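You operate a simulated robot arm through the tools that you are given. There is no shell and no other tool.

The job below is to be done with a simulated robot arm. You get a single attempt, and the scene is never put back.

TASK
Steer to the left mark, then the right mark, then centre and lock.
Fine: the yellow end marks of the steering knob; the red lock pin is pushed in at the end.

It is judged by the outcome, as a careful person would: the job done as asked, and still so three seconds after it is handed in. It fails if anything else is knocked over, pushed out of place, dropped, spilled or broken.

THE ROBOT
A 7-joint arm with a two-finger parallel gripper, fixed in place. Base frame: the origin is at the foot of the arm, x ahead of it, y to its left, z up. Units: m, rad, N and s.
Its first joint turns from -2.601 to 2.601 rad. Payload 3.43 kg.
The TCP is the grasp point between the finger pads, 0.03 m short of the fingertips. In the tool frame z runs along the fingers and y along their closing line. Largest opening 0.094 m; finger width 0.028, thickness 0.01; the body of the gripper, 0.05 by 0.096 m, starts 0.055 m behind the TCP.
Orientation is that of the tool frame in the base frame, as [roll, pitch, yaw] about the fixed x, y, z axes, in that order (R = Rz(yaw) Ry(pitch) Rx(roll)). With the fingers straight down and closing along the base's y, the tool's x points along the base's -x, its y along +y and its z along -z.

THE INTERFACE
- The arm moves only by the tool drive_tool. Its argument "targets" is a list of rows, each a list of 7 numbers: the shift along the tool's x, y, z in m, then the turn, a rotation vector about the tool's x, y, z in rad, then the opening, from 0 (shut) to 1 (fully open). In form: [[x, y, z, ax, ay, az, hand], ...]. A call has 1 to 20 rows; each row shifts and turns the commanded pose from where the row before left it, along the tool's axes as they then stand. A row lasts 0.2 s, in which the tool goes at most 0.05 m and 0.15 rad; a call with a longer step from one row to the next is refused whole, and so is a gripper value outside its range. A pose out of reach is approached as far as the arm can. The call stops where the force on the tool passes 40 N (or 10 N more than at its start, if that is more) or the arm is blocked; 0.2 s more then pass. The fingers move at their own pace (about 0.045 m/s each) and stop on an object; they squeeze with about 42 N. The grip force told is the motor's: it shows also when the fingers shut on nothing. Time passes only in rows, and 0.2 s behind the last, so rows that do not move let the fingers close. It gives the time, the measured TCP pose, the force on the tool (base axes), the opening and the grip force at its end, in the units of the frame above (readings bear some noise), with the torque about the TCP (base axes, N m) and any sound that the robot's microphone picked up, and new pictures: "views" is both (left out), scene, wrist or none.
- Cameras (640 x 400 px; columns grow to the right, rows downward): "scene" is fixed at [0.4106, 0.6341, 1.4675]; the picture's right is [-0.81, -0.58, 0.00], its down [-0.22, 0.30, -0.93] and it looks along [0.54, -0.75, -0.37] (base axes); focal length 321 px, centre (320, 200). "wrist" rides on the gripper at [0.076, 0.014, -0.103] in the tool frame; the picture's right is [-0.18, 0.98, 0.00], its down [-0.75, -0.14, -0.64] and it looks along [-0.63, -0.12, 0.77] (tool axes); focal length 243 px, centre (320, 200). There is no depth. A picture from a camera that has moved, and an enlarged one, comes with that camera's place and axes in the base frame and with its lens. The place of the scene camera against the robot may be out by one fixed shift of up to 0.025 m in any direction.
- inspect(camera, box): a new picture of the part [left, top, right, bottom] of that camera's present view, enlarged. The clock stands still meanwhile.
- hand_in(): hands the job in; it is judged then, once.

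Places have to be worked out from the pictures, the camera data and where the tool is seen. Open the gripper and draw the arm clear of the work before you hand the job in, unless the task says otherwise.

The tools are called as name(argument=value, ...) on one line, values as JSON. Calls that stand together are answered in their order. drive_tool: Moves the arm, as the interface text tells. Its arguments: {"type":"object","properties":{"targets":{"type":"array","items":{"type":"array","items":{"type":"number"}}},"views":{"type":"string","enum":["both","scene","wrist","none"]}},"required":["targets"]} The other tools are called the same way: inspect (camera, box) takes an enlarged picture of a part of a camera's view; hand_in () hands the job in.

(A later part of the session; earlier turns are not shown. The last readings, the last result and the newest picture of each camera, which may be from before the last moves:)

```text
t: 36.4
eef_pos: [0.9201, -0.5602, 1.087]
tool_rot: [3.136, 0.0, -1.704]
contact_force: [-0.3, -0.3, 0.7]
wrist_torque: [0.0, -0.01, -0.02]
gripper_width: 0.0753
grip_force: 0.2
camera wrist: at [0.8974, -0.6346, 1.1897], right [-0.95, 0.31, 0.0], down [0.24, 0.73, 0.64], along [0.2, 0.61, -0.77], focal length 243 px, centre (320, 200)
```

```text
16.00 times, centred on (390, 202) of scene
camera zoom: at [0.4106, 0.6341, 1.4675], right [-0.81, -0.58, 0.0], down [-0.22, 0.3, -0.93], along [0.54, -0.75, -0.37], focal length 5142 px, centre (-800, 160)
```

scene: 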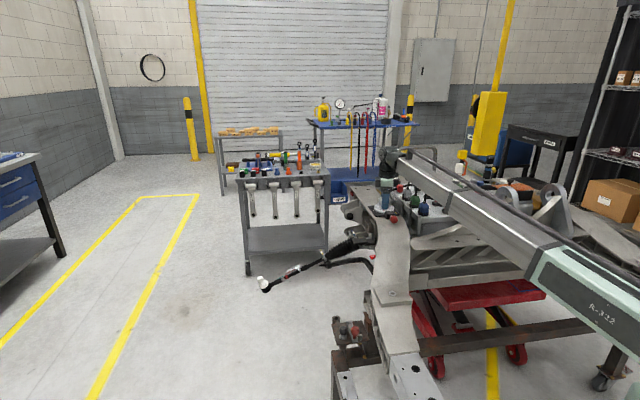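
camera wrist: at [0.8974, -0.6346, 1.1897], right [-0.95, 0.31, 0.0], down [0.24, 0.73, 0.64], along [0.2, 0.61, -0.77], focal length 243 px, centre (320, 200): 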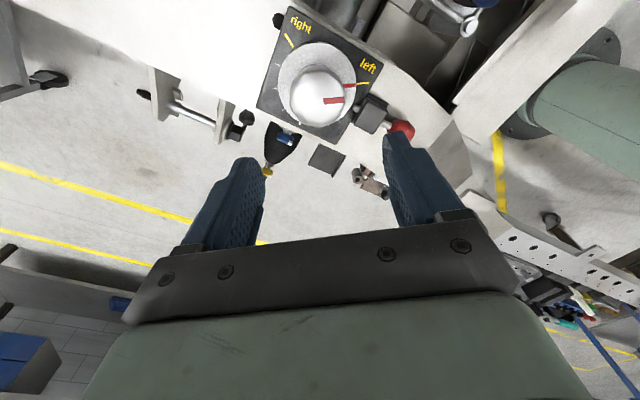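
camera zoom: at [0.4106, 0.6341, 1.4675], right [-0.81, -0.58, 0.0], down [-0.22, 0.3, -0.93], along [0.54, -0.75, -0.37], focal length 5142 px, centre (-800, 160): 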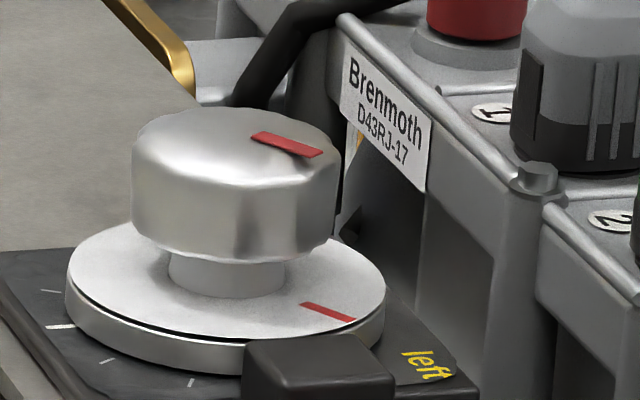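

From above, the pointer sits on the left mark to within about 1°, so the left mark is reached. I'll re-centre with a small tilt and position correction, descend, and regrip at this yaw for the clockwise turn to the right mark.

drive_tool(targets=[[0.0007, -0.0021, 0.03, -0.0007, -0.0055, 0, 0.8], [0, 0, 0.03, 0, 0, 0, 0.8], [0, 0, 0.03, 0, 0, 0, 0.8], [0, 0, 0.02, 0, 0, 0, 0.8], [0, 0, 0, 0, 0, 0, 0.8]], views="wrist")

inspect(camera="wrist", box=[224, 80, 416, 200])

```text
t: 37.6
eef_pos: [0.9233, -0.564, 0.9765]
tool_rot: [3.139, 0.008, -1.703]
contact_force: [-0.2, 0.2, 0.3]
wrist_torque: [0.05, 0.02, -0.02]
gripper_width: 0.0753
grip_force: 0.0
camera wrist: at [0.9001, -0.6367, 1.0788], right [-0.95, 0.31, 0.01], down [0.24, 0.72, 0.65], along [0.2, 0.62, -0.76], focal length 243 px, centre (320, 200)
```

wrist: 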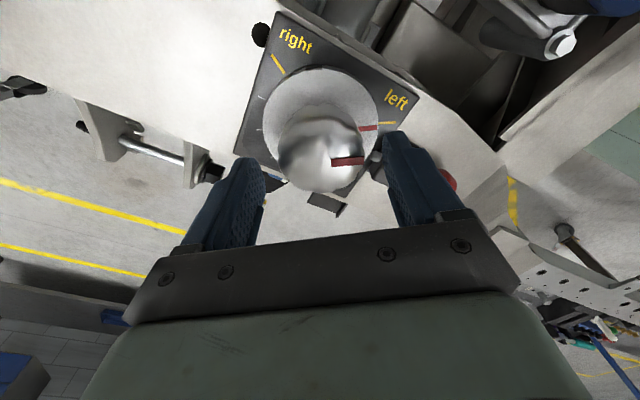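

```text
3.33 times, centred on (320, 140) of wrist
camera zoom: at [0.9001, -0.6367, 1.0788], right [-0.95, 0.31, 0.01], down [0.24, 0.72, 0.65], along [0.2, 0.62, -0.76], focal length 809 px, centre (320, 400)
```

zoom: 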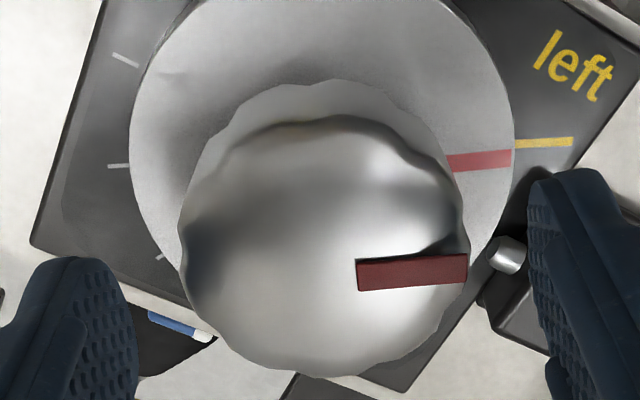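

My tilt correction went to the wrong axis, because roll/pitch apply before yaw, leaving a 0.008 rad pitch error. I'll fix that, nudge about 1.5 mm to centre the cap, and descend the last 32 mm.

drive_tool(targets=[[-0.0015, 0.0007, 0.012, 0.003, 0.006, 0, 0.8], [0, 0, 0.012, 0, 0, 0, 0.8], [0, 0, 0.008, 0, 0, 0, 0.8], [0, 0, 0, 0, 0, 0, 0.8]], views="wrist")

```text
t: 38.6
eef_pos: [0.9247, -0.5634, 0.9428]
tool_rot: [3.139, 0.001, -1.703]
contact_force: [-0.4, 0.3, 0.7]
wrist_torque: [0.03, 0.0, 0.0]
gripper_width: 0.0754
grip_force: 0.1
camera wrist: at [0.9012, -0.6357, 1.0454], right [-0.95, 0.31, 0.0], down [0.24, 0.73, 0.64], along [0.2, 0.61, -0.77], focal length 243 px, centre (320, 200)
```

wrist: 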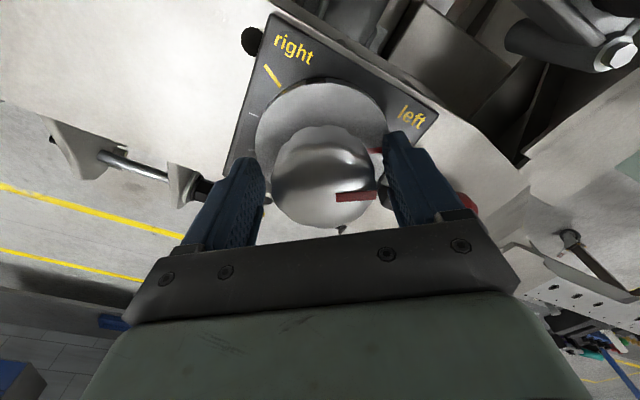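

The cap is about 1.7 mm off along the closing line. I'll correct that and close the gripper.

drive_tool(targets=[[-0.001, 0.0017, 0, 0.001, 0, 0, 0.8], [0, 0, 0, 0, 0, 0, 0.8], [0, 0, 0, 0, 0, 0, 0.4], [0, 0, 0, 0, 0, 0, 0.4], [0, 0, 0, 0, 0, 0, 0.4], [0, 0, 0, 0, 0, 0, 0.4]], views="wrist")

```text
t: 40.0
eef_pos: [0.9236, -0.5602, 0.9439]
tool_rot: [3.141, 0.002, -1.704]
contact_force: [-2.4, 1.0, 0.0]
wrist_torque: [-0.04, 0.06, -0.05]
gripper_width: 0.057
grip_force: 45.2
camera wrist: at [0.8996, -0.6335, 1.046], right [-0.95, 0.31, 0.0], down [0.24, 0.73, 0.64], along [0.2, 0.61, -0.77], focal length 243 px, centre (320, 200)
```

wrist: 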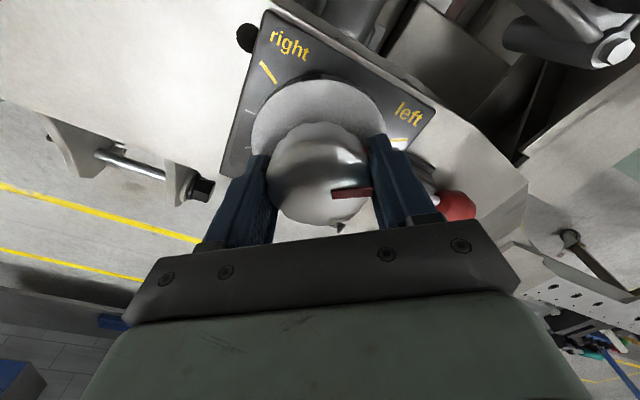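

Gripped with nearly no load. Starting clockwise toward the right mark in short strokes.

drive_tool(targets=[[0, 0, 0, 0, 0, 0.08, 0.4], [0, 0, 0, 0, 0, 0.08, 0.4], [0, 0, 0, 0, 0, 0.08, 0.4], [0, 0, 0, 0, 0, 0.08, 0.4]], views="none")

```text
t: 41.0
eef_pos: [0.9238, -0.5608, 0.9429]
tool_rot: [-3.141, 0.0, -2.023]
contact_force: [2.8, -6.9, 1.7]
wrist_torque: [0.04, 0.57, 0.14]
gripper_width: 0.0565
grip_force: 44.9
```

drive_tool(targets=[[0, 0, 0, 0, 0, 0.08, 0.4], [0, 0, 0, 0, 0, 0.08, 0.4], [0, 0, 0, 0, 0, 0.08, 0.4], [0, 0, 0, 0, 0, 0.08, 0.4]], views="none")

```text
t: 42.0
eef_pos: [0.9236, -0.5623, 0.9429]
tool_rot: [-3.14, 0.002, -2.343]
contact_force: [13.8, -15.4, 5.2]
wrist_torque: [0.35, 0.52, 0.14]
gripper_width: 0.0562
grip_force: 45.4
```

There's a side load of about 20 N along the closing line. I'll fold a 1.6 mm relief into the next stroke.

drive_tool(targets=[[0.0001, -0.0016, 0, 0, 0, 0.04, 0.4], [0, 0, 0, 0, 0, 0.08, 0.4], [0, 0, 0, 0, 0, 0.08, 0.4], [0, 0, 0, 0, 0, 0.08, 0.4]], views="none")

```text
t: 43.0
eef_pos: [0.9236, -0.5618, 0.9431]
tool_rot: [-3.141, 0.002, -2.625]
contact_force: [12.8, -15.5, 14.7]
wrist_torque: [0.06, 0.46, 0.18]
gripper_width: 0.056
grip_force: 45.2
```

The load is similar, now with 15 N in z. I'll ease again while turning.

drive_tool(targets=[[-0.0004, -0.0018, -0.0015, 0, 0, 0.04, 0.4], [0, 0, 0, 0, 0, 0.08, 0.4], [0, 0, 0, 0, 0, 0.08, 0.4], [0, 0, 0, 0, 0, 0.08, 0.4]], views="none")

```text
t: 44.0
eef_pos: [0.9239, -0.5615, 0.9442]
tool_rot: [3.138, -0.002, -2.904]
contact_force: [-7.7, -7.0, -2.4]
wrist_torque: [0.57, -0.72, 0.14]
gripper_width: 0.0562
grip_force: 45.4
```

The load is small now at yaw -2.904, with about 3 rad left. Continuing.

drive_tool(targets=[[0, 0, 0, 0, 0, 0.08, 0.4], [0, 0, 0, 0, 0, 0.08, 0.4], [0, 0, 0, 0, 0, 0.08, 0.4], [0, 0, 0, 0, 0, 0.08, 0.4]], views="wrist")

```text
t: 45.0
eef_pos: [0.9234, -0.5614, 0.9438]
tool_rot: [3.14, -0.004, 3.058]
contact_force: [-28.6, -2.3, -22.3]
wrist_torque: [0.16, -1.16, 0.13]
gripper_width: 0.0559
grip_force: 45.0
camera wrist: at [0.8498, -0.5414, 1.0462], right [0.26, 0.96, 0.0], down [0.74, -0.2, 0.64], along [0.62, -0.17, -0.77], focal length 243 px, centre (320, 200)
```

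wrist: 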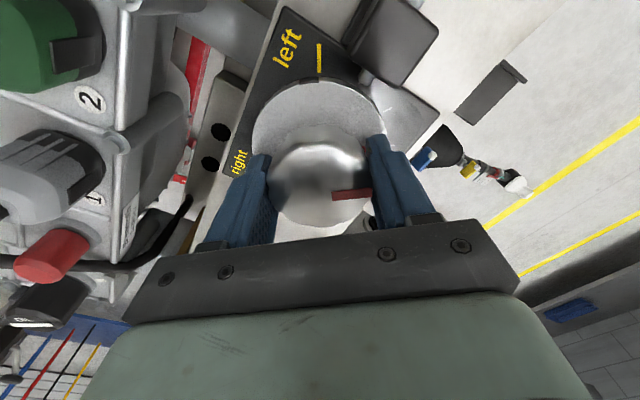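

The load swung the other way to (-29, -2, -22) N, so I'll ease the command back toward -x and down before continuing.

drive_tool(targets=[[0.002, -0.0003, 0.002, 0, 0, 0, 0.4], [0, 0, 0, 0, 0, 0, 0.4]], views="none")

```text
t: 45.6
eef_pos: [0.9235, -0.5628, 0.9442]
tool_rot: [3.139, 0.002, 3.061]
contact_force: [-15.9, -0.9, -3.0]
wrist_torque: [0.15, 1.11, -0.08]
gripper_width: 0.0558
grip_force: 44.8
```

Better. I'll ease another 1.3 mm in -x and keep turning clockwise.

drive_tool(targets=[[0.0013, 0, 0, 0, 0, 0.04, 0.4], [0, 0, 0, 0, 0, 0.08, 0.4], [0, 0, 0, 0, 0, 0.08, 0.4], [0, 0, 0, 0, 0, 0.08, 0.4]], views="none")

```text
t: 46.6
eef_pos: [0.9242, -0.5612, 0.9444]
tool_rot: [3.139, 0.004, 2.782]
contact_force: [11.1, -7.7, 6.9]
wrist_torque: [-0.09, -0.15, 0.13]
gripper_width: 0.0557
grip_force: 44.7
```

The load is about 15 N. A small correction and on with the turn.

drive_tool(targets=[[-0.0008, -0.0003, -0.0006, 0, 0, 0.06, 0.4], [0, 0, 0, 0, 0, 0.08, 0.4], [0, 0, 0, 0, 0, 0.08, 0.4], [0, 0, 0, 0, 0, 0.08, 0.4]], views="none")

```text
t: 47.6
eef_pos: [0.9236, -0.5637, 0.9443]
tool_rot: [3.14, -0.001, 2.481]
contact_force: [11.2, -0.3, 6.9]
wrist_torque: [-0.64, -1.06, 0.13]
gripper_width: 0.0553
grip_force: 45.5
```

Load 13 N at yaw 2.481. Continuing the same way.

drive_tool(targets=[[-0.0005, 0.0004, -0.0004, 0, 0, 0.07, 0.4], [0, 0, 0, 0, 0, 0.08, 0.4], [0, 0, 0, 0, 0, 0.08, 0.4], [0, 0, 0, 0, 0, 0.08, 0.4]], views="none")

```text
t: 48.6
eef_pos: [0.9225, -0.5613, 0.9443]
tool_rot: [3.141, -0.004, 2.171]
contact_force: [8.4, 2.1, 6.8]
wrist_torque: [0.97, 0.74, 0.12]
gripper_width: 0.0556
grip_force: 45.2
```

drive_tool(targets=[[0, 0, -0.0004, 0, 0, 0.08, 0.4], [0, 0, 0, 0, 0, 0.08, 0.4], [0, 0, 0, 0, 0, 0.08, 0.4], [0, 0, 0, 0, 0, 0.08, 0.4]], views="wrist")

```text
t: 49.6
eef_pos: [0.9221, -0.561, 0.9444]
tool_rot: [3.141, -0.002, 1.852]
contact_force: [4.3, 6.3, 4.1]
wrist_torque: [0.75, -0.03, 0.13]
gripper_width: 0.0553
grip_force: 45.1
camera wrist: at [0.916, -0.4846, 1.046], right [1.0, 0.09, 0.0], down [0.07, -0.76, 0.64], along [0.06, -0.64, -0.77], focal length 243 px, centre (320, 200)
```

wrist: 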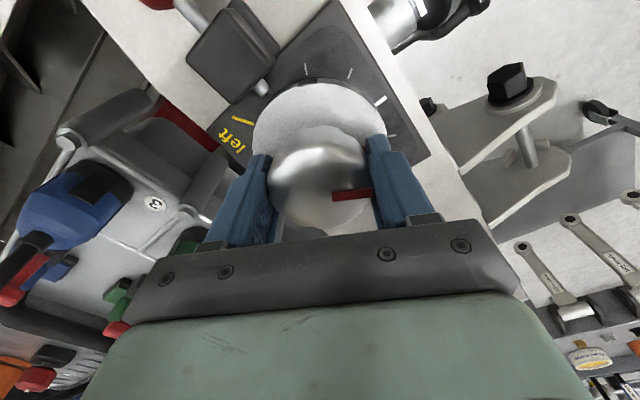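

The load is small and the knob is moving with the gripper, the pointer having passed the centre tick. About 84° remain.

drive_tool(targets=[[0, 0, 0, 0, 0, 0.08, 0.4], [0, 0, 0, 0, 0, 0.08, 0.4], [0, 0, 0, 0, 0, 0.08, 0.4], [0, 0, 0, 0, 0, 0.08, 0.4]], views="none")

```text
t: 50.6
eef_pos: [0.9224, -0.5618, 0.9417]
tool_rot: [-3.141, -0.001, 1.531]
contact_force: [-1.3, 11.4, -8.1]
wrist_torque: [-0.25, -0.99, 0.12]
gripper_width: 0.0553
grip_force: 45.4
```

drive_tool(targets=[[0.0009, 0, 0.0006, 0, 0, 0.08, 0.4], [0, 0, 0, 0, 0, 0.08, 0.4], [0, 0, 0, 0, 0, 0.08, 0.4], [0, 0, 0, 0, 0, 0.08, 0.4]], views="none")

```text
t: 51.6
eef_pos: [0.9218, -0.563, 0.9436]
tool_rot: [3.141, -0.002, 1.212]
contact_force: [3.8, 6.9, -1.3]
wrist_torque: [0.84, 0.4, 0.1]
gripper_width: 0.0554
grip_force: 44.5
```

Load under 8 N at yaw 1.21, with about 48° to go to the right mark.

drive_tool(targets=[[0.0004, 0, 0, 0, 0, 0.08, 0.4], [0, 0, 0, 0, 0, 0.08, 0.4], [0, 0, 0, 0, 0, 0.08, 0.4], [0, 0, 0, 0, 0, 0.08, 0.4]], views="wrist")

```text
t: 52.6
eef_pos: [0.9222, -0.5619, 0.9429]
tool_rot: [-3.141, -0.001, 0.89]
contact_force: [6.2, -2.9, -2.3]
wrist_torque: [0.58, -0.6, 0.12]
gripper_width: 0.0556
grip_force: 45.7
camera wrist: at [0.9823, -0.5113, 1.0459], right [0.65, -0.76, 0.0], down [-0.58, -0.5, 0.64], along [-0.49, -0.42, -0.77], focal length 243 px, centre (320, 200)
```

wrist: 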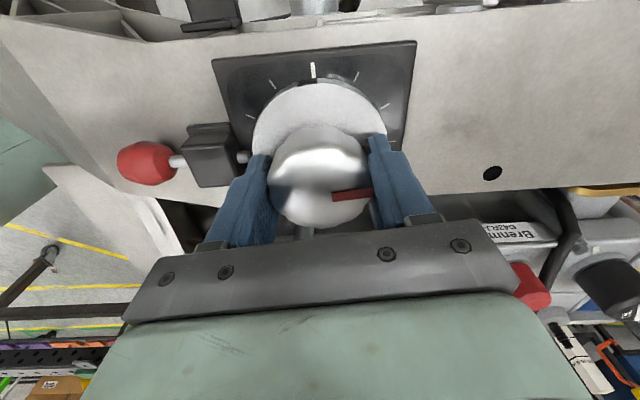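

drive_tool(targets=[[0, 0, 0, 0, 0, 0.08, 0.4], [0, 0, 0, 0, 0, 0.08, 0.4], [0, 0, 0, 0, 0, 0.08, 0.4], [0, 0, 0, 0, 0, 0.08, 0.4]], views="wrist")

inspect(camera="wrist", box=[224, 60, 416, 180])

```text
t: 53.6
eef_pos: [0.9235, -0.5618, 0.9439]
tool_rot: [-3.139, 0.0, 0.57]
contact_force: [0.4, -3.8, 2.6]
wrist_torque: [-0.18, 0.11, 0.12]
gripper_width: 0.0556
grip_force: 45.1
camera wrist: at [0.9953, -0.5324, 1.0458], right [0.38, -0.93, 0.0], down [-0.71, -0.29, 0.64], along [-0.6, -0.24, -0.77], focal length 243 px, centre (320, 200)
```

wrist: 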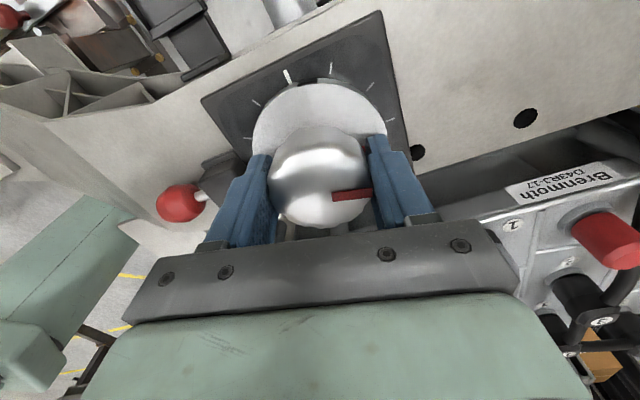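

```text
3.33 times, centred on (320, 120) of wrist
camera zoom: at [0.9953, -0.5324, 1.0458], right [0.38, -0.93, 0.0], down [-0.71, -0.29, 0.64], along [-0.6, -0.24, -0.77], focal length 809 px, centre (320, 467)
```

zoom: 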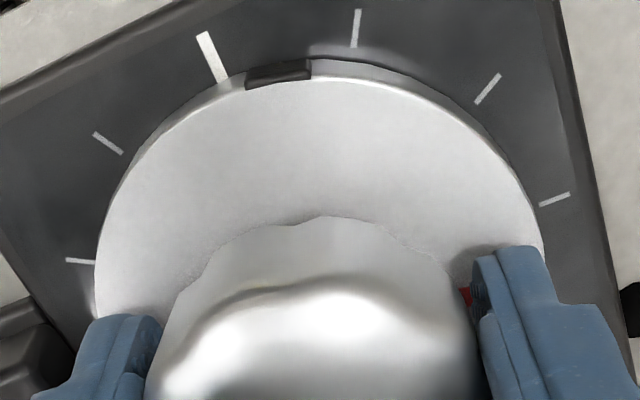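

Comparing the notch with the white ticks puts the pointer at about -61°, with a few degrees of slip since the regrip. About 13.5° remain to the right mark at -74.4°.

drive_tool(targets=[[0, 0, 0, 0, 0, 0.08, 0.4], [0, 0, 0, 0, 0, 0.08, 0.4], [0, 0, 0, 0, 0, 0.075, 0.4], [0, 0, 0, 0, 0, 0, 0.4]], views="wrist")

inspect(camera="wrist", box=[224, 60, 416, 180])

```text
t: 54.6
eef_pos: [0.9221, -0.5631, 0.9444]
tool_rot: [-3.14, -0.001, 0.335]
contact_force: [-0.8, -7.9, 5.4]
wrist_torque: [0.21, 0.81, -0.06]
gripper_width: 0.0556
grip_force: 45.3
camera wrist: at [1.0, -0.55, 1.0459], right [0.15, -0.99, 0.0], down [-0.76, -0.12, 0.64], along [-0.64, -0.1, -0.77], focal length 243 px, centre (320, 200)
```

wrist: 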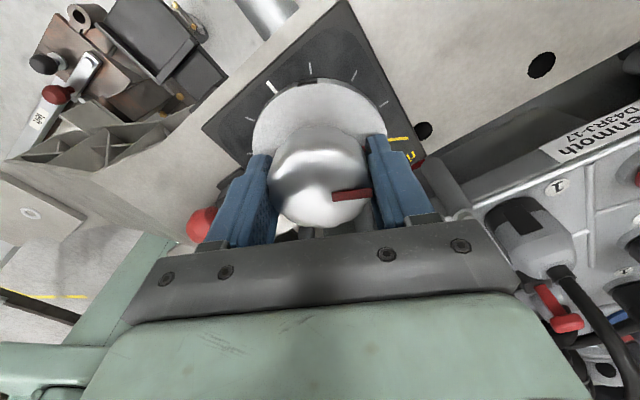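

```text
3.33 times, centred on (320, 120) of wrist
camera zoom: at [1.0, -0.55, 1.0459], right [0.15, -0.99, 0.0], down [-0.76, -0.12, 0.64], along [-0.64, -0.1, -0.77], focal length 809 px, centre (320, 467)
```

zoom: 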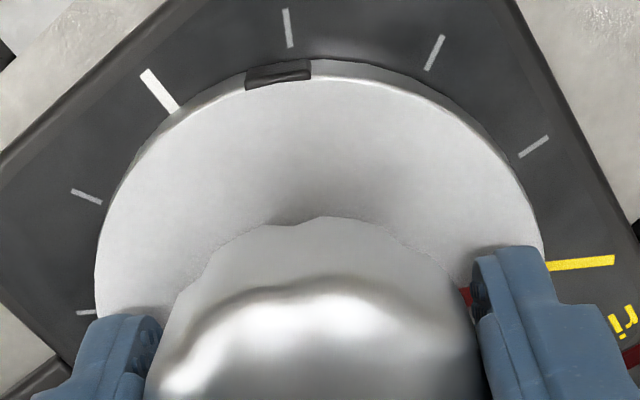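

The pointer appears 1–2° short of the right mark. I'll add 0.035 rad, then release and check from above.

drive_tool(targets=[[0, 0, 0, 0, 0, 0.02, 0.4], [0, 0, 0, 0, 0, 0.015, 0.4], [0, 0, 0, 0, 0, 0, 0.4]], views="none")

drive_tool(targets=[[0, 0, 0, 0, 0, 0, 0.8], [0, 0, 0, 0, 0, 0, 0.8], [0, 0, 0, 0, 0, 0, 0.8], [0, 0, -0.02, 0, 0, 0, 0.8], [0, 0, -0.03, 0, 0, 0, 0.8], [0, 0, -0.03, 0, 0, 0, 0.8], [0, 0, -0.03, 0, 0, 0, 0.8], [0, 0, -0.03, 0, 0, 0, 0.8], [0, 0, 0, 0, 0, 0, 0.8]], views="wrist")

inspect(camera="wrist", box=[240, 0, 400, 100])

```text
t: 55.4
eef_pos: [0.9231, -0.5627, 0.9439]
tool_rot: [3.141, 0.001, 0.301]
contact_force: [1.1, -8.8, 8.1]
wrist_torque: [-0.1, 1.25, 0.04]
gripper_width: 0.0557
grip_force: 44.8
```

```text
t: 57.4
eef_pos: [0.9246, -0.5611, 1.0833]
tool_rot: [-3.139, 0.0, 0.304]
contact_force: [0.5, -0.4, -0.3]
wrist_torque: [-0.01, 0.02, 0.01]
gripper_width: 0.0751
grip_force: 0.0
camera wrist: at [1.0022, -0.5519, 1.1849], right [0.12, -0.99, 0.0], down [-0.76, -0.09, 0.64], along [-0.64, -0.07, -0.77], focal length 243 px, centre (320, 200)
```

wrist: 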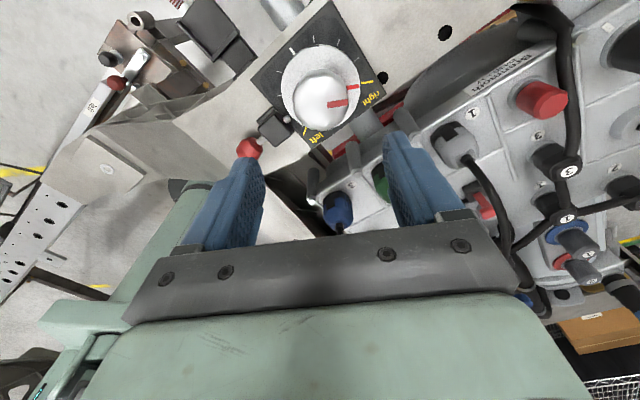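

```text
4.00 times, centred on (320, 50) of wrist
camera zoom: at [1.0022, -0.5519, 1.1849], right [0.12, -0.99, 0.0], down [-0.76, -0.09, 0.64], along [-0.64, -0.07, -0.77], focal length 970 px, centre (320, 800)
```

zoom: 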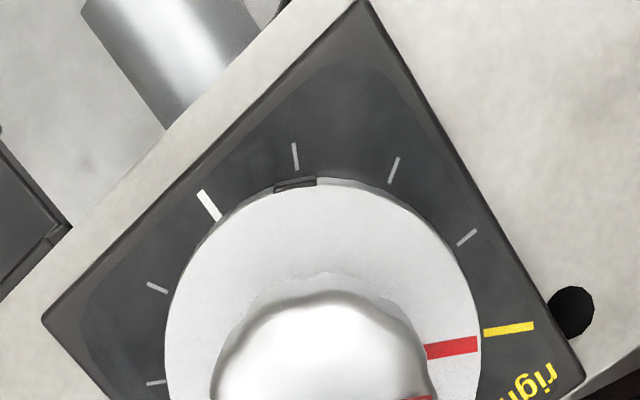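

Seen from above, the pointer lines up with the right mark to within about 1°. Next I'll regrip here for the turn back to centre, correcting about 2 mm in x and descending.

drive_tool(targets=[[-0.0022, 0.0003, 0.03, 0, 0, 0, 0.8], [0, 0, 0.03, 0, 0, 0, 0.8], [0, 0, 0.03, 0, 0, 0, 0.8], [0, 0, 0.015, 0, 0, 0, 0.8], [0, 0, 0, 0, 0, 0, 0.8]], views="wrist")

inspect(camera="wrist", box=[224, 80, 416, 200])

```text
t: 58.6
eef_pos: [0.919, -0.5638, 0.9772]
tool_rot: [-3.141, 0.001, 0.303]
contact_force: [-0.4, -1.3, -0.3]
wrist_torque: [0.02, -0.05, 0.0]
gripper_width: 0.0751
grip_force: 0.0
camera wrist: at [0.9972, -0.5528, 1.0803], right [0.12, -0.99, 0.0], down [-0.76, -0.09, 0.64], along [-0.64, -0.07, -0.77], focal length 243 px, centre (320, 200)
```

wrist: 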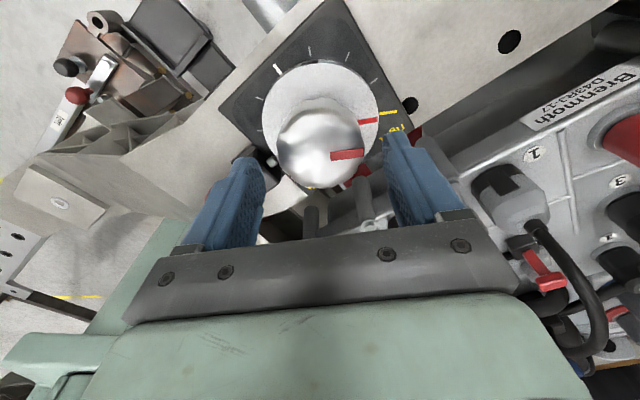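

```text
3.33 times, centred on (320, 140) of wrist
camera zoom: at [0.9972, -0.5528, 1.0803], right [0.12, -0.99, 0.0], down [-0.76, -0.09, 0.64], along [-0.64, -0.07, -0.77], focal length 809 px, centre (320, 400)
```

zoom: 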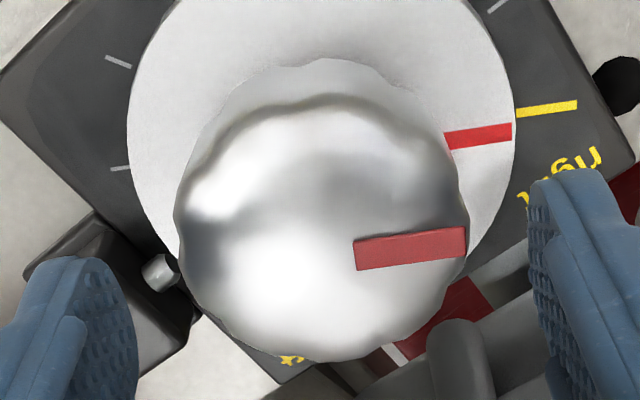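

The cap is centred along the closing line, and across it I need about 2 mm in +x. I'll correct, descend to grip height, then close.

drive_tool(targets=[[0.0019, 0.0003, 0.012, 0, 0, 0, 0.8], [0, 0, 0.012, 0, 0, 0, 0.8], [0, 0, 0.009, 0, 0, 0, 0.8], [0, 0, 0, 0, 0, 0, 0.8]], views="wrist")

```text
t: 59.6
eef_pos: [0.9228, -0.5622, 0.9449]
tool_rot: [-3.139, 0.001, 0.305]
contact_force: [0.1, -0.5, -1.1]
wrist_torque: [-0.01, -0.02, 0.0]
gripper_width: 0.0753
grip_force: 0.1
camera wrist: at [1.0004, -0.5514, 1.0476], right [0.12, -0.99, 0.0], down [-0.76, -0.09, 0.64], along [-0.64, -0.07, -0.77], focal length 243 px, centre (320, 200)
```

wrist: 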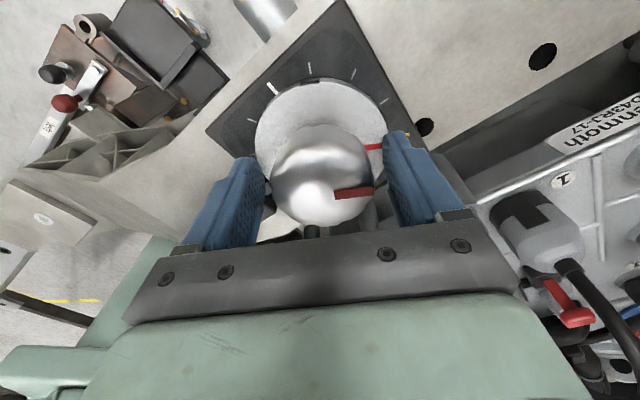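

Position now matches the grip centre of (0.923, -0.562). Closing.

drive_tool(targets=[[0, 0, 0, 0, 0, 0, 0.6], [0, 0, 0, 0, 0, 0, 0.4], [0, 0, 0, 0, 0, 0, 0.4], [0, 0, 0, 0, 0, 0, 0.4]], views="wrist")

inspect(camera="wrist", box=[224, 60, 416, 180])

```text
t: 60.6
eef_pos: [0.9228, -0.5613, 0.9442]
tool_rot: [-3.141, 0.0, 0.301]
contact_force: [4.4, -11.0, 0.0]
wrist_torque: [-0.06, -0.01, 0.02]
gripper_width: 0.0558
grip_force: 44.8
camera wrist: at [1.0005, -0.5524, 1.0477], right [0.12, -0.99, 0.0], down [-0.76, -0.09, 0.64], along [-0.64, -0.07, -0.77], focal length 243 px, centre (320, 200)
```

wrist: 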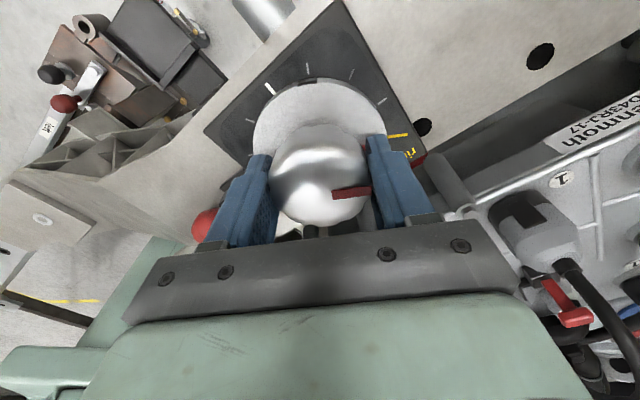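

```text
3.33 times, centred on (320, 120) of wrist
camera zoom: at [1.0005, -0.5524, 1.0477], right [0.12, -0.99, 0.0], down [-0.76, -0.09, 0.64], along [-0.64, -0.07, -0.77], focal length 809 px, centre (320, 467)
```

zoom: 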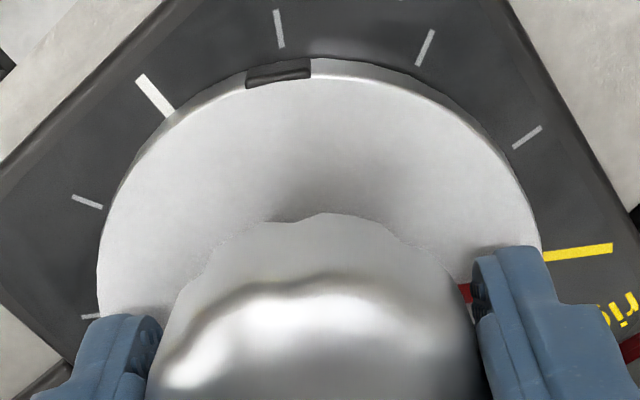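

Gripped with about 12 N side load, and the notch lines up with the centre-30° tick, as it should at the right mark. Turning counter-clockwise toward centre, about 119.5° in total.

drive_tool(targets=[[0.0001, 0.001, 0, 0, 0, -0.06, 0.4], [0, 0, 0, 0, 0, -0.08, 0.4], [0, 0, 0, 0, 0, -0.08, 0.4], [0, 0, 0, 0, 0, -0.08, 0.4]], views="none")

```text
t: 61.6
eef_pos: [0.9234, -0.5625, 0.9451]
tool_rot: [-3.139, 0.0, 0.606]
contact_force: [-2.2, 3.4, 5.2]
wrist_torque: [-0.93, 0.29, -0.14]
gripper_width: 0.0553
grip_force: 45.0
```

drive_tool(targets=[[0, 0, 0, 0, 0, -0.08, 0.4], [0, 0, 0, 0, 0, -0.08, 0.4], [0, 0, 0, 0, 0, -0.08, 0.4], [0, 0, 0, 0, 0, -0.08, 0.4]], views="none")

```text
t: 62.6
eef_pos: [0.9231, -0.5623, 0.9451]
tool_rot: [-3.14, 0.0, 0.926]
contact_force: [-12.6, 13.0, -7.6]
wrist_torque: [-1.14, -0.31, -0.17]
gripper_width: 0.0553
grip_force: 44.7
```

About 20 N of side load along the closing line again. Relieving it while turning.

drive_tool(targets=[[0.0002, -0.0016, 0.0006, 0, 0, -0.05, 0.4], [0, 0, 0, 0, 0, -0.08, 0.4], [0, 0, 0, 0, 0, -0.08, 0.4], [0, 0, 0, 0, 0, -0.08, 0.4]], views="none")

```text
t: 63.6
eef_pos: [0.9222, -0.5621, 0.946]
tool_rot: [3.14, -0.003, 1.212]
contact_force: [1.4, 8.8, 1.7]
wrist_torque: [1.09, 0.12, -0.16]
gripper_width: 0.0554
grip_force: 45.0
```

drive_tool(targets=[[0.0006, -0.0003, 0, 0, 0, -0.06, 0.4], [0, 0, 0, 0, 0, -0.08, 0.4], [0, 0, 0, 0, 0, -0.08, 0.4], [0, 0, 0, 0, 0, -0.08, 0.4]], views="none")

```text
t: 64.6
eef_pos: [0.923, -0.5619, 0.9454]
tool_rot: [3.14, 0.0, 1.513]
contact_force: [10.9, 2.6, 14.5]
wrist_torque: [1.01, 0.49, -0.14]
gripper_width: 0.0555
grip_force: 44.2
```

drive_tool(targets=[[0, 0.001, -0.0013, 0, 0, -0.06, 0.4], [0, 0, 0, 0, 0, -0.08, 0.4], [0, 0, 0, 0, 0, -0.08, 0.4], [0, 0, 0, 0, 0, -0.08, 0.4]], views="none")

```text
t: 65.6
eef_pos: [0.9228, -0.5628, 0.9448]
tool_rot: [3.141, 0.0, 1.814]
contact_force: [4.3, -0.5, 4.9]
wrist_torque: [-0.56, -1.19, -0.15]
gripper_width: 0.0553
grip_force: 45.4
```

The load is small at yaw 1.814, with about 33° left. I'll take another stroke and then look.

drive_tool(targets=[[0, 0, 0, 0, 0, -0.08, 0.4], [0, 0, 0, 0, 0, -0.08, 0.4], [0, 0, 0, 0, 0, -0.08, 0.4], [0, 0, 0, 0, 0, -0.08, 0.4], [0, 0, 0, 0, 0, -0.06, 0.4]], views="wrist")

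inspect(camera="wrist", box=[224, 60, 416, 180])

```text
t: 66.8
eef_pos: [0.9236, -0.562, 0.9452]
tool_rot: [3.141, -0.002, 2.192]
contact_force: [7.0, -3.6, -9.3]
wrist_torque: [-1.18, -0.01, -0.11]
gripper_width: 0.0556
grip_force: 45.3
camera wrist: at [0.8907, -0.4914, 1.0478], right [0.91, 0.42, 0.0], down [0.33, -0.7, 0.64], along [0.27, -0.58, -0.77], focal length 243 px, centre (320, 200)
```

wrist: 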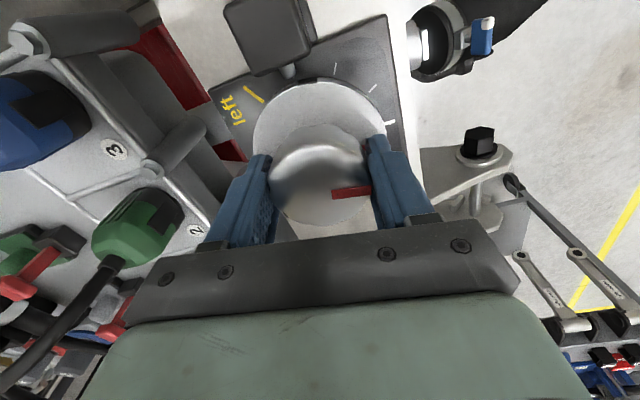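

```text
3.33 times, centred on (320, 120) of wrist
camera zoom: at [0.8907, -0.4914, 1.0478], right [0.91, 0.42, 0.0], down [0.33, -0.7, 0.64], along [0.27, -0.58, -0.77], focal length 809 px, centre (320, 467)
```

zoom: 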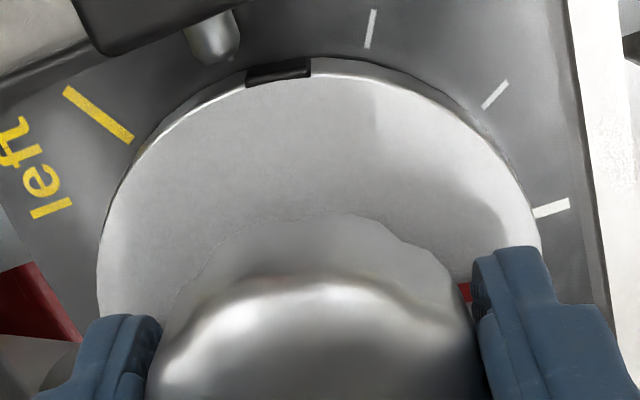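

The notch is approaching the pin, with about 11° left. I'll turn 0.17 rad and compare notch and pin closely.

drive_tool(targets=[[0, 0, 0, 0, 0, -0.06, 0.4], [0, 0, 0, 0, 0, -0.06, 0.4], [0, 0, 0, 0, 0, -0.05, 0.4], [0, 0, 0, 0, 0, 0, 0.4]], views="wrist")

inspect(camera="wrist", box=[256, 50, 352, 110])

inspect(camera="wrist", box=[224, 60, 416, 180])

```text
t: 67.8
eef_pos: [0.9226, -0.5627, 0.9455]
tool_rot: [3.141, -0.002, 2.363]
contact_force: [-1.3, -5.7, -10.2]
wrist_torque: [-0.7, -0.29, 0.05]
gripper_width: 0.0558
grip_force: 45.1
camera wrist: at [0.8793, -0.498, 1.0479], right [0.82, 0.57, 0.0], down [0.44, -0.63, 0.64], along [0.36, -0.53, -0.77], focal length 243 px, centre (320, 200)
```

wrist: 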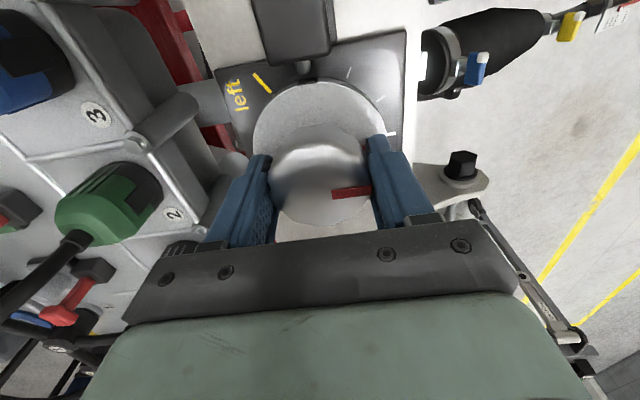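

```text
6.67 times, centred on (304, 80) of wrist
camera zoom: at [0.8793, -0.498, 1.0479], right [0.82, 0.57, 0.0], down [0.44, -0.63, 0.64], along [0.36, -0.53, -0.77], focal length 1618 px, centre (427, 1000)
```

zoom: 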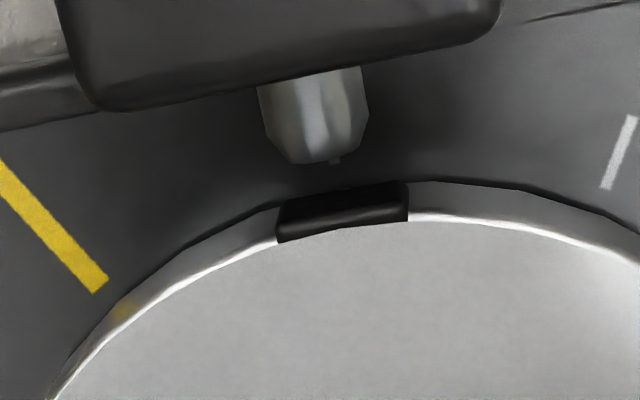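

```text
3.33 times, centred on (320, 120) of wrist
camera zoom: at [0.8793, -0.498, 1.0479], right [0.82, 0.57, 0.0], down [0.44, -0.63, 0.64], along [0.36, -0.53, -0.77], focal length 809 px, centre (320, 467)
```

zoom: 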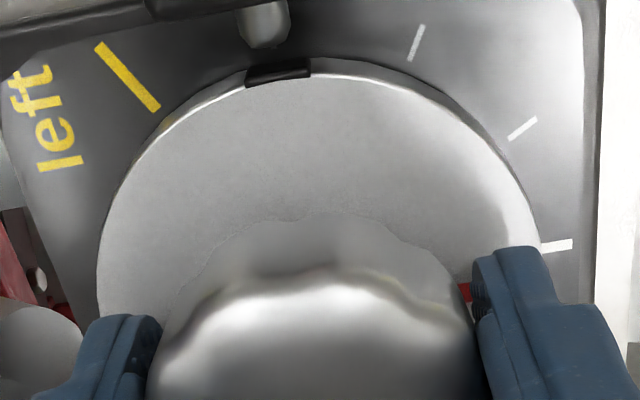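

The notch is about 1.5° short of the pin line. I'll turn a final 0.025 rad and compare again.

drive_tool(targets=[[0, 0, 0, 0, 0, -0.025, 0.4], [0, 0, 0, 0, 0, 0, 0.4]], views="wrist")

inspect(camera="wrist", box=[256, 50, 352, 110])

```text
t: 68.4
eef_pos: [0.923, -0.5618, 0.9461]
tool_rot: [3.141, -0.001, 2.388]
contact_force: [-2.7, -6.6, -15.0]
wrist_torque: [-0.46, -0.08, -0.02]
gripper_width: 0.0554
grip_force: 45.2
camera wrist: at [0.8778, -0.4991, 1.0479], right [0.81, 0.59, 0.0], down [0.45, -0.62, 0.64], along [0.38, -0.52, -0.77], focal length 243 px, centre (320, 200)
```

wrist: 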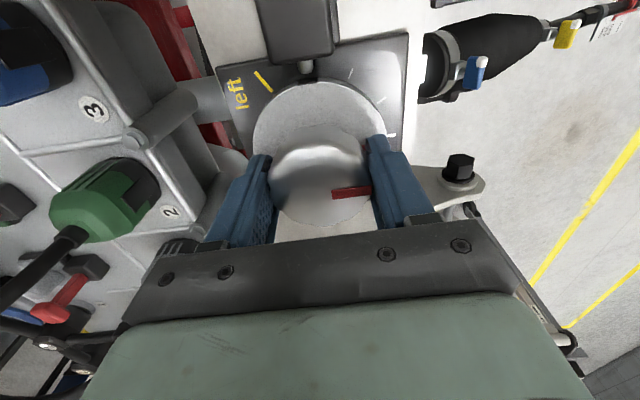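

```text
6.67 times, centred on (304, 80) of wrist
camera zoom: at [0.8778, -0.4991, 1.0479], right [0.81, 0.59, 0.0], down [0.45, -0.62, 0.64], along [0.38, -0.52, -0.77], focal length 1618 px, centre (427, 1000)
```

zoom: 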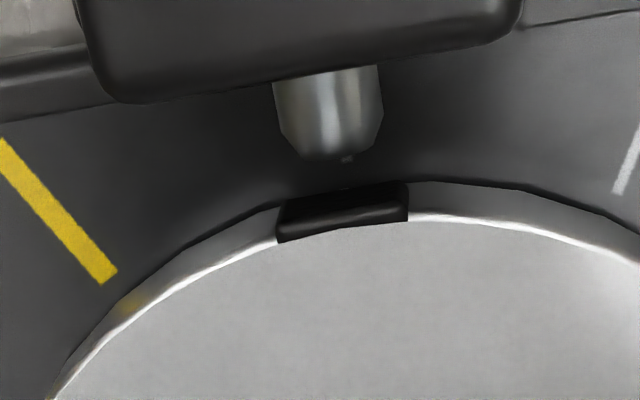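

The notch is now in line with the pin tip to well under 1°. I'll release, rise and check from above, with the pointer against the centre tick and the notch against the pin.

drive_tool(targets=[[0, 0, 0, 0, 0, 0, 0.8], [0, 0, 0, 0, 0, 0, 0.8], [0, 0, 0, 0, 0, 0, 0.8], [0, 0, -0.02, 0, 0, 0, 0.8], [0, 0, -0.03, 0, 0, 0, 0.8], [0, 0, -0.03, 0, 0, 0, 0.8], [0, 0, -0.03, 0, 0, 0, 0.8], [0, 0, -0.03, 0, 0, 0, 0.8], [0, 0, 0, 0, 0, 0, 0.8]], views="both")

inspect(camera="wrist", box=[240, 0, 400, 100])

inspect(camera="scene", box=[364, 190, 412, 220])

```text
t: 70.4
eef_pos: [0.9229, -0.5607, 1.0866]
tool_rot: [-3.141, -0.001, 2.385]
contact_force: [-0.6, -0.3, 0.3]
wrist_torque: [-0.01, -0.03, 0.02]
gripper_width: 0.075
grip_force: 0.1
camera wrist: at [0.8786, -0.4979, 1.1897], right [0.81, 0.59, 0.0], down [0.45, -0.62, 0.64], along [0.38, -0.52, -0.77], focal length 243 px, centre (320, 200)
```

scene: 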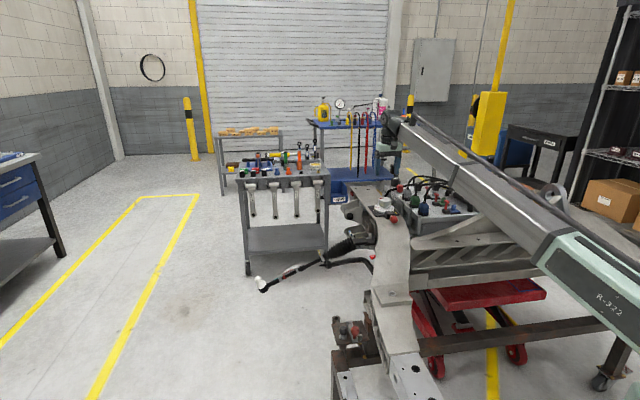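
wrist: 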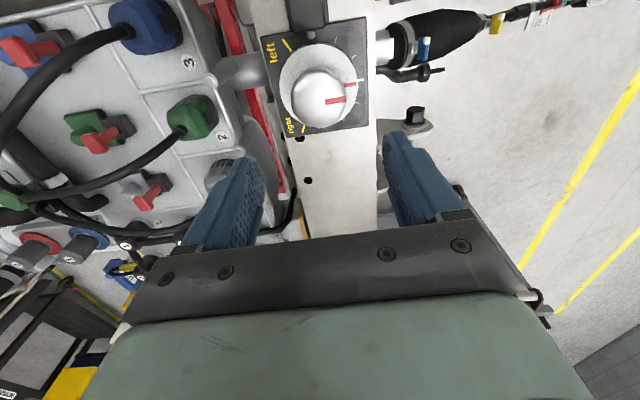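

```text
4.00 times, centred on (320, 50) of wrist
camera zoom: at [0.8786, -0.4979, 1.1897], right [0.81, 0.59, 0.0], down [0.45, -0.62, 0.64], along [0.38, -0.52, -0.77], focal length 970 px, centre (320, 800)
```

zoom: 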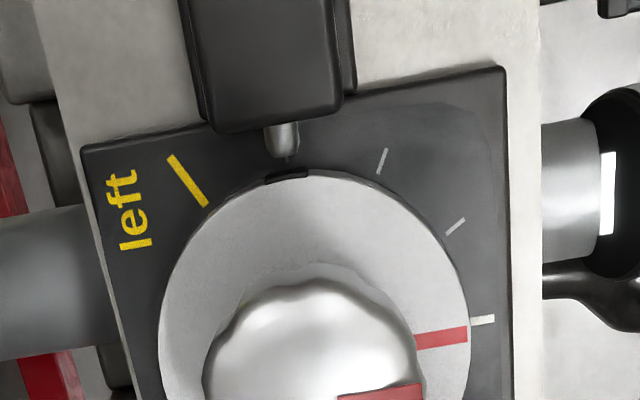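

```text
13.33 times, centred on (388, 205) of scene
camera zoom: at [0.4106, 0.6341, 1.4675], right [-0.81, -0.58, 0.0], down [-0.22, 0.3, -0.93], along [0.54, -0.75, -0.37], focal length 4285 px, centre (-587, 133)
```

zoom: 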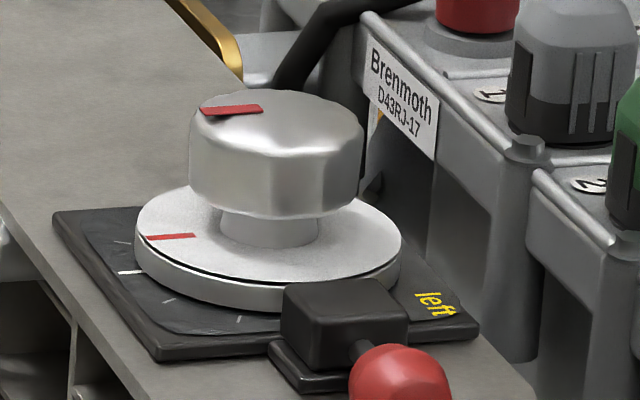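

The pointer is on the centre tick and the notch is in line with the pin. Now for the pin: I'll back off along the pin axis (tool +x, about 136°) to see the red knob and its shaft properly.

drive_tool(targets=[[0.034, 0, 0, 0, 0, 0, 0.8], [0.034, 0, 0, 0, 0, 0.015, 0.5], [0.034, 0, 0, 0, 0, 0.014, 0.2], [0.034, 0, 0, 0, 0, 0, 0], [0.034, 0, 0, 0, 0, 0, 0], [0, 0, 0, 0, 0, 0, 0], [0, 0, 0, 0, 0, 0, 0]], views="both")

inspect(camera="wrist", box=[240, 80, 400, 180])

```text
t: 72.0
eef_pos: [0.8, -0.44, 1.0863]
tool_rot: [3.141, -0.001, 2.358]
contact_force: [0.5, -0.1, -0.9]
wrist_torque: [-0.01, 0.03, 0.01]
gripper_width: 0.0
grip_force: 32.8
camera wrist: at [0.7563, -0.3771, 1.1883], right [0.82, 0.57, 0.0], down [0.43, -0.63, 0.64], along [0.36, -0.53, -0.77], focal length 243 px, centre (320, 200)
```

scene: 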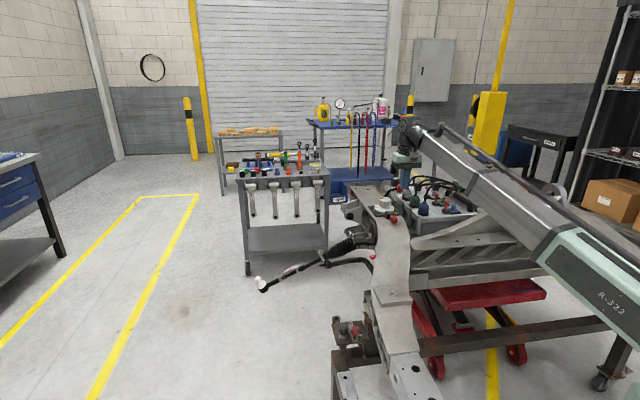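
wrist: 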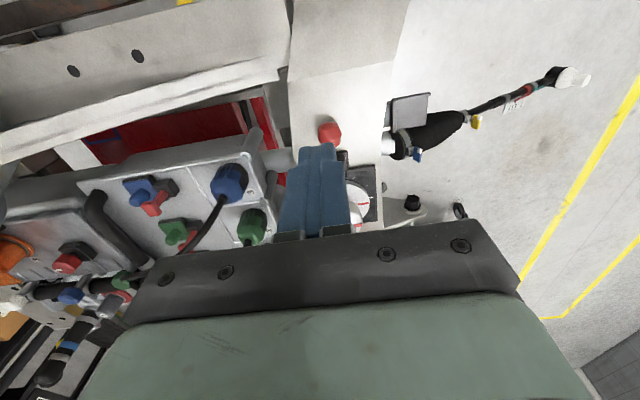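

```text
4.00 times, centred on (320, 130) of wrist
camera zoom: at [0.7563, -0.3771, 1.1883], right [0.82, 0.57, 0.0], down [0.43, -0.63, 0.64], along [0.36, -0.53, -0.77], focal length 970 px, centre (320, 480)
```

zoom: 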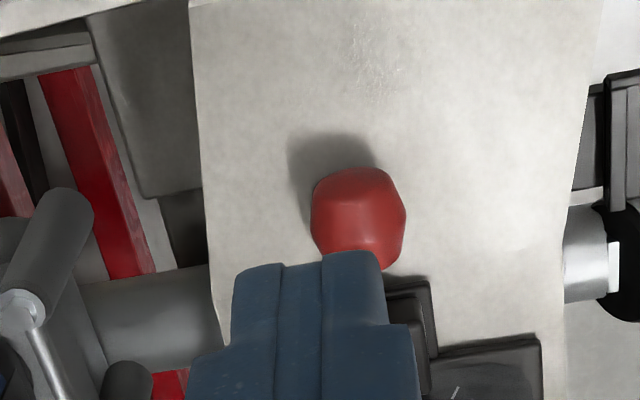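

The red knob triangulates to (0.841, -0.478, 0.905), on a line at about 135° through the knob axis. My closed fingers stand about 25 mm outside it on that line. I'll nudge 1.5 mm sideways and descend partway behind it.

drive_tool(targets=[[0, 0.0015, 0.03, 0, 0, 0.002, 0], [0, 0, 0.03, 0, 0, 0, 0], [0, 0, 0.03, 0, 0, 0, 0], [0, 0, 0.03, 0, 0, 0, 0], [0, 0, 0, 0, 0, 0, 0]], views="both")

inspect(camera="wrist", box=[240, 80, 400, 180])

inspect(camera="scene", box=[364, 180, 428, 220])

```text
t: 73.2
eef_pos: [0.8004, -0.4407, 0.969]
tool_rot: [3.139, -0.002, 2.357]
contact_force: [-0.3, -0.4, 1.4]
wrist_torque: [0.0, -0.03, 0.02]
gripper_width: 0.0002
grip_force: 33.2
camera wrist: at [0.7569, -0.3767, 1.0705], right [0.83, 0.56, 0.0], down [0.43, -0.63, 0.64], along [0.36, -0.53, -0.77], focal length 243 px, centre (320, 200)
```

scene: 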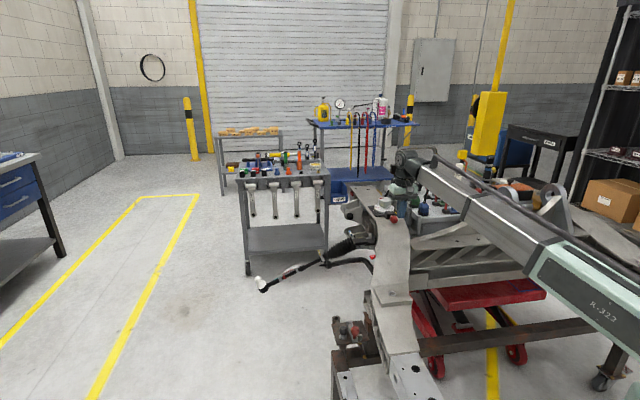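
wrist: 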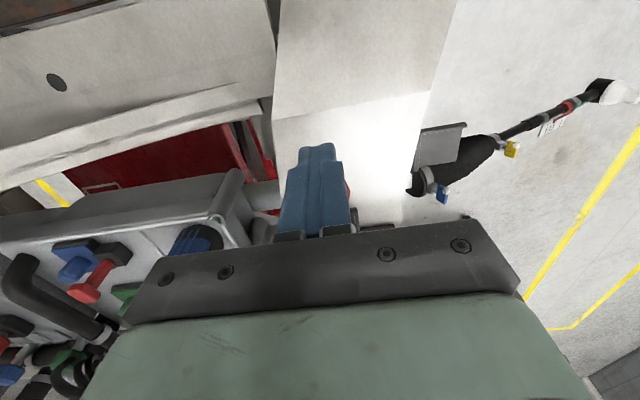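

```text
4.00 times, centred on (320, 130) of wrist
camera zoom: at [0.7569, -0.3767, 1.0705], right [0.83, 0.56, 0.0], down [0.43, -0.63, 0.64], along [0.36, -0.53, -0.77], focal length 970 px, centre (320, 480)
```

zoom: 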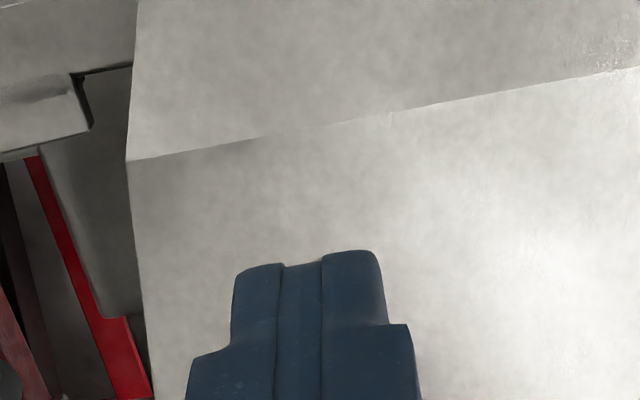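

```text
10.00 times, centred on (396, 200) of scene
camera zoom: at [0.4106, 0.6341, 1.4675], right [-0.81, -0.58, 0.0], down [-0.22, 0.3, -0.93], along [0.54, -0.75, -0.37], focal length 3214 px, centre (-440, 200)
```

zoom: 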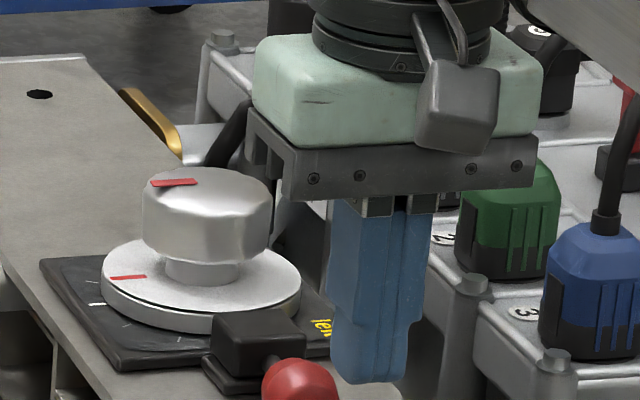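

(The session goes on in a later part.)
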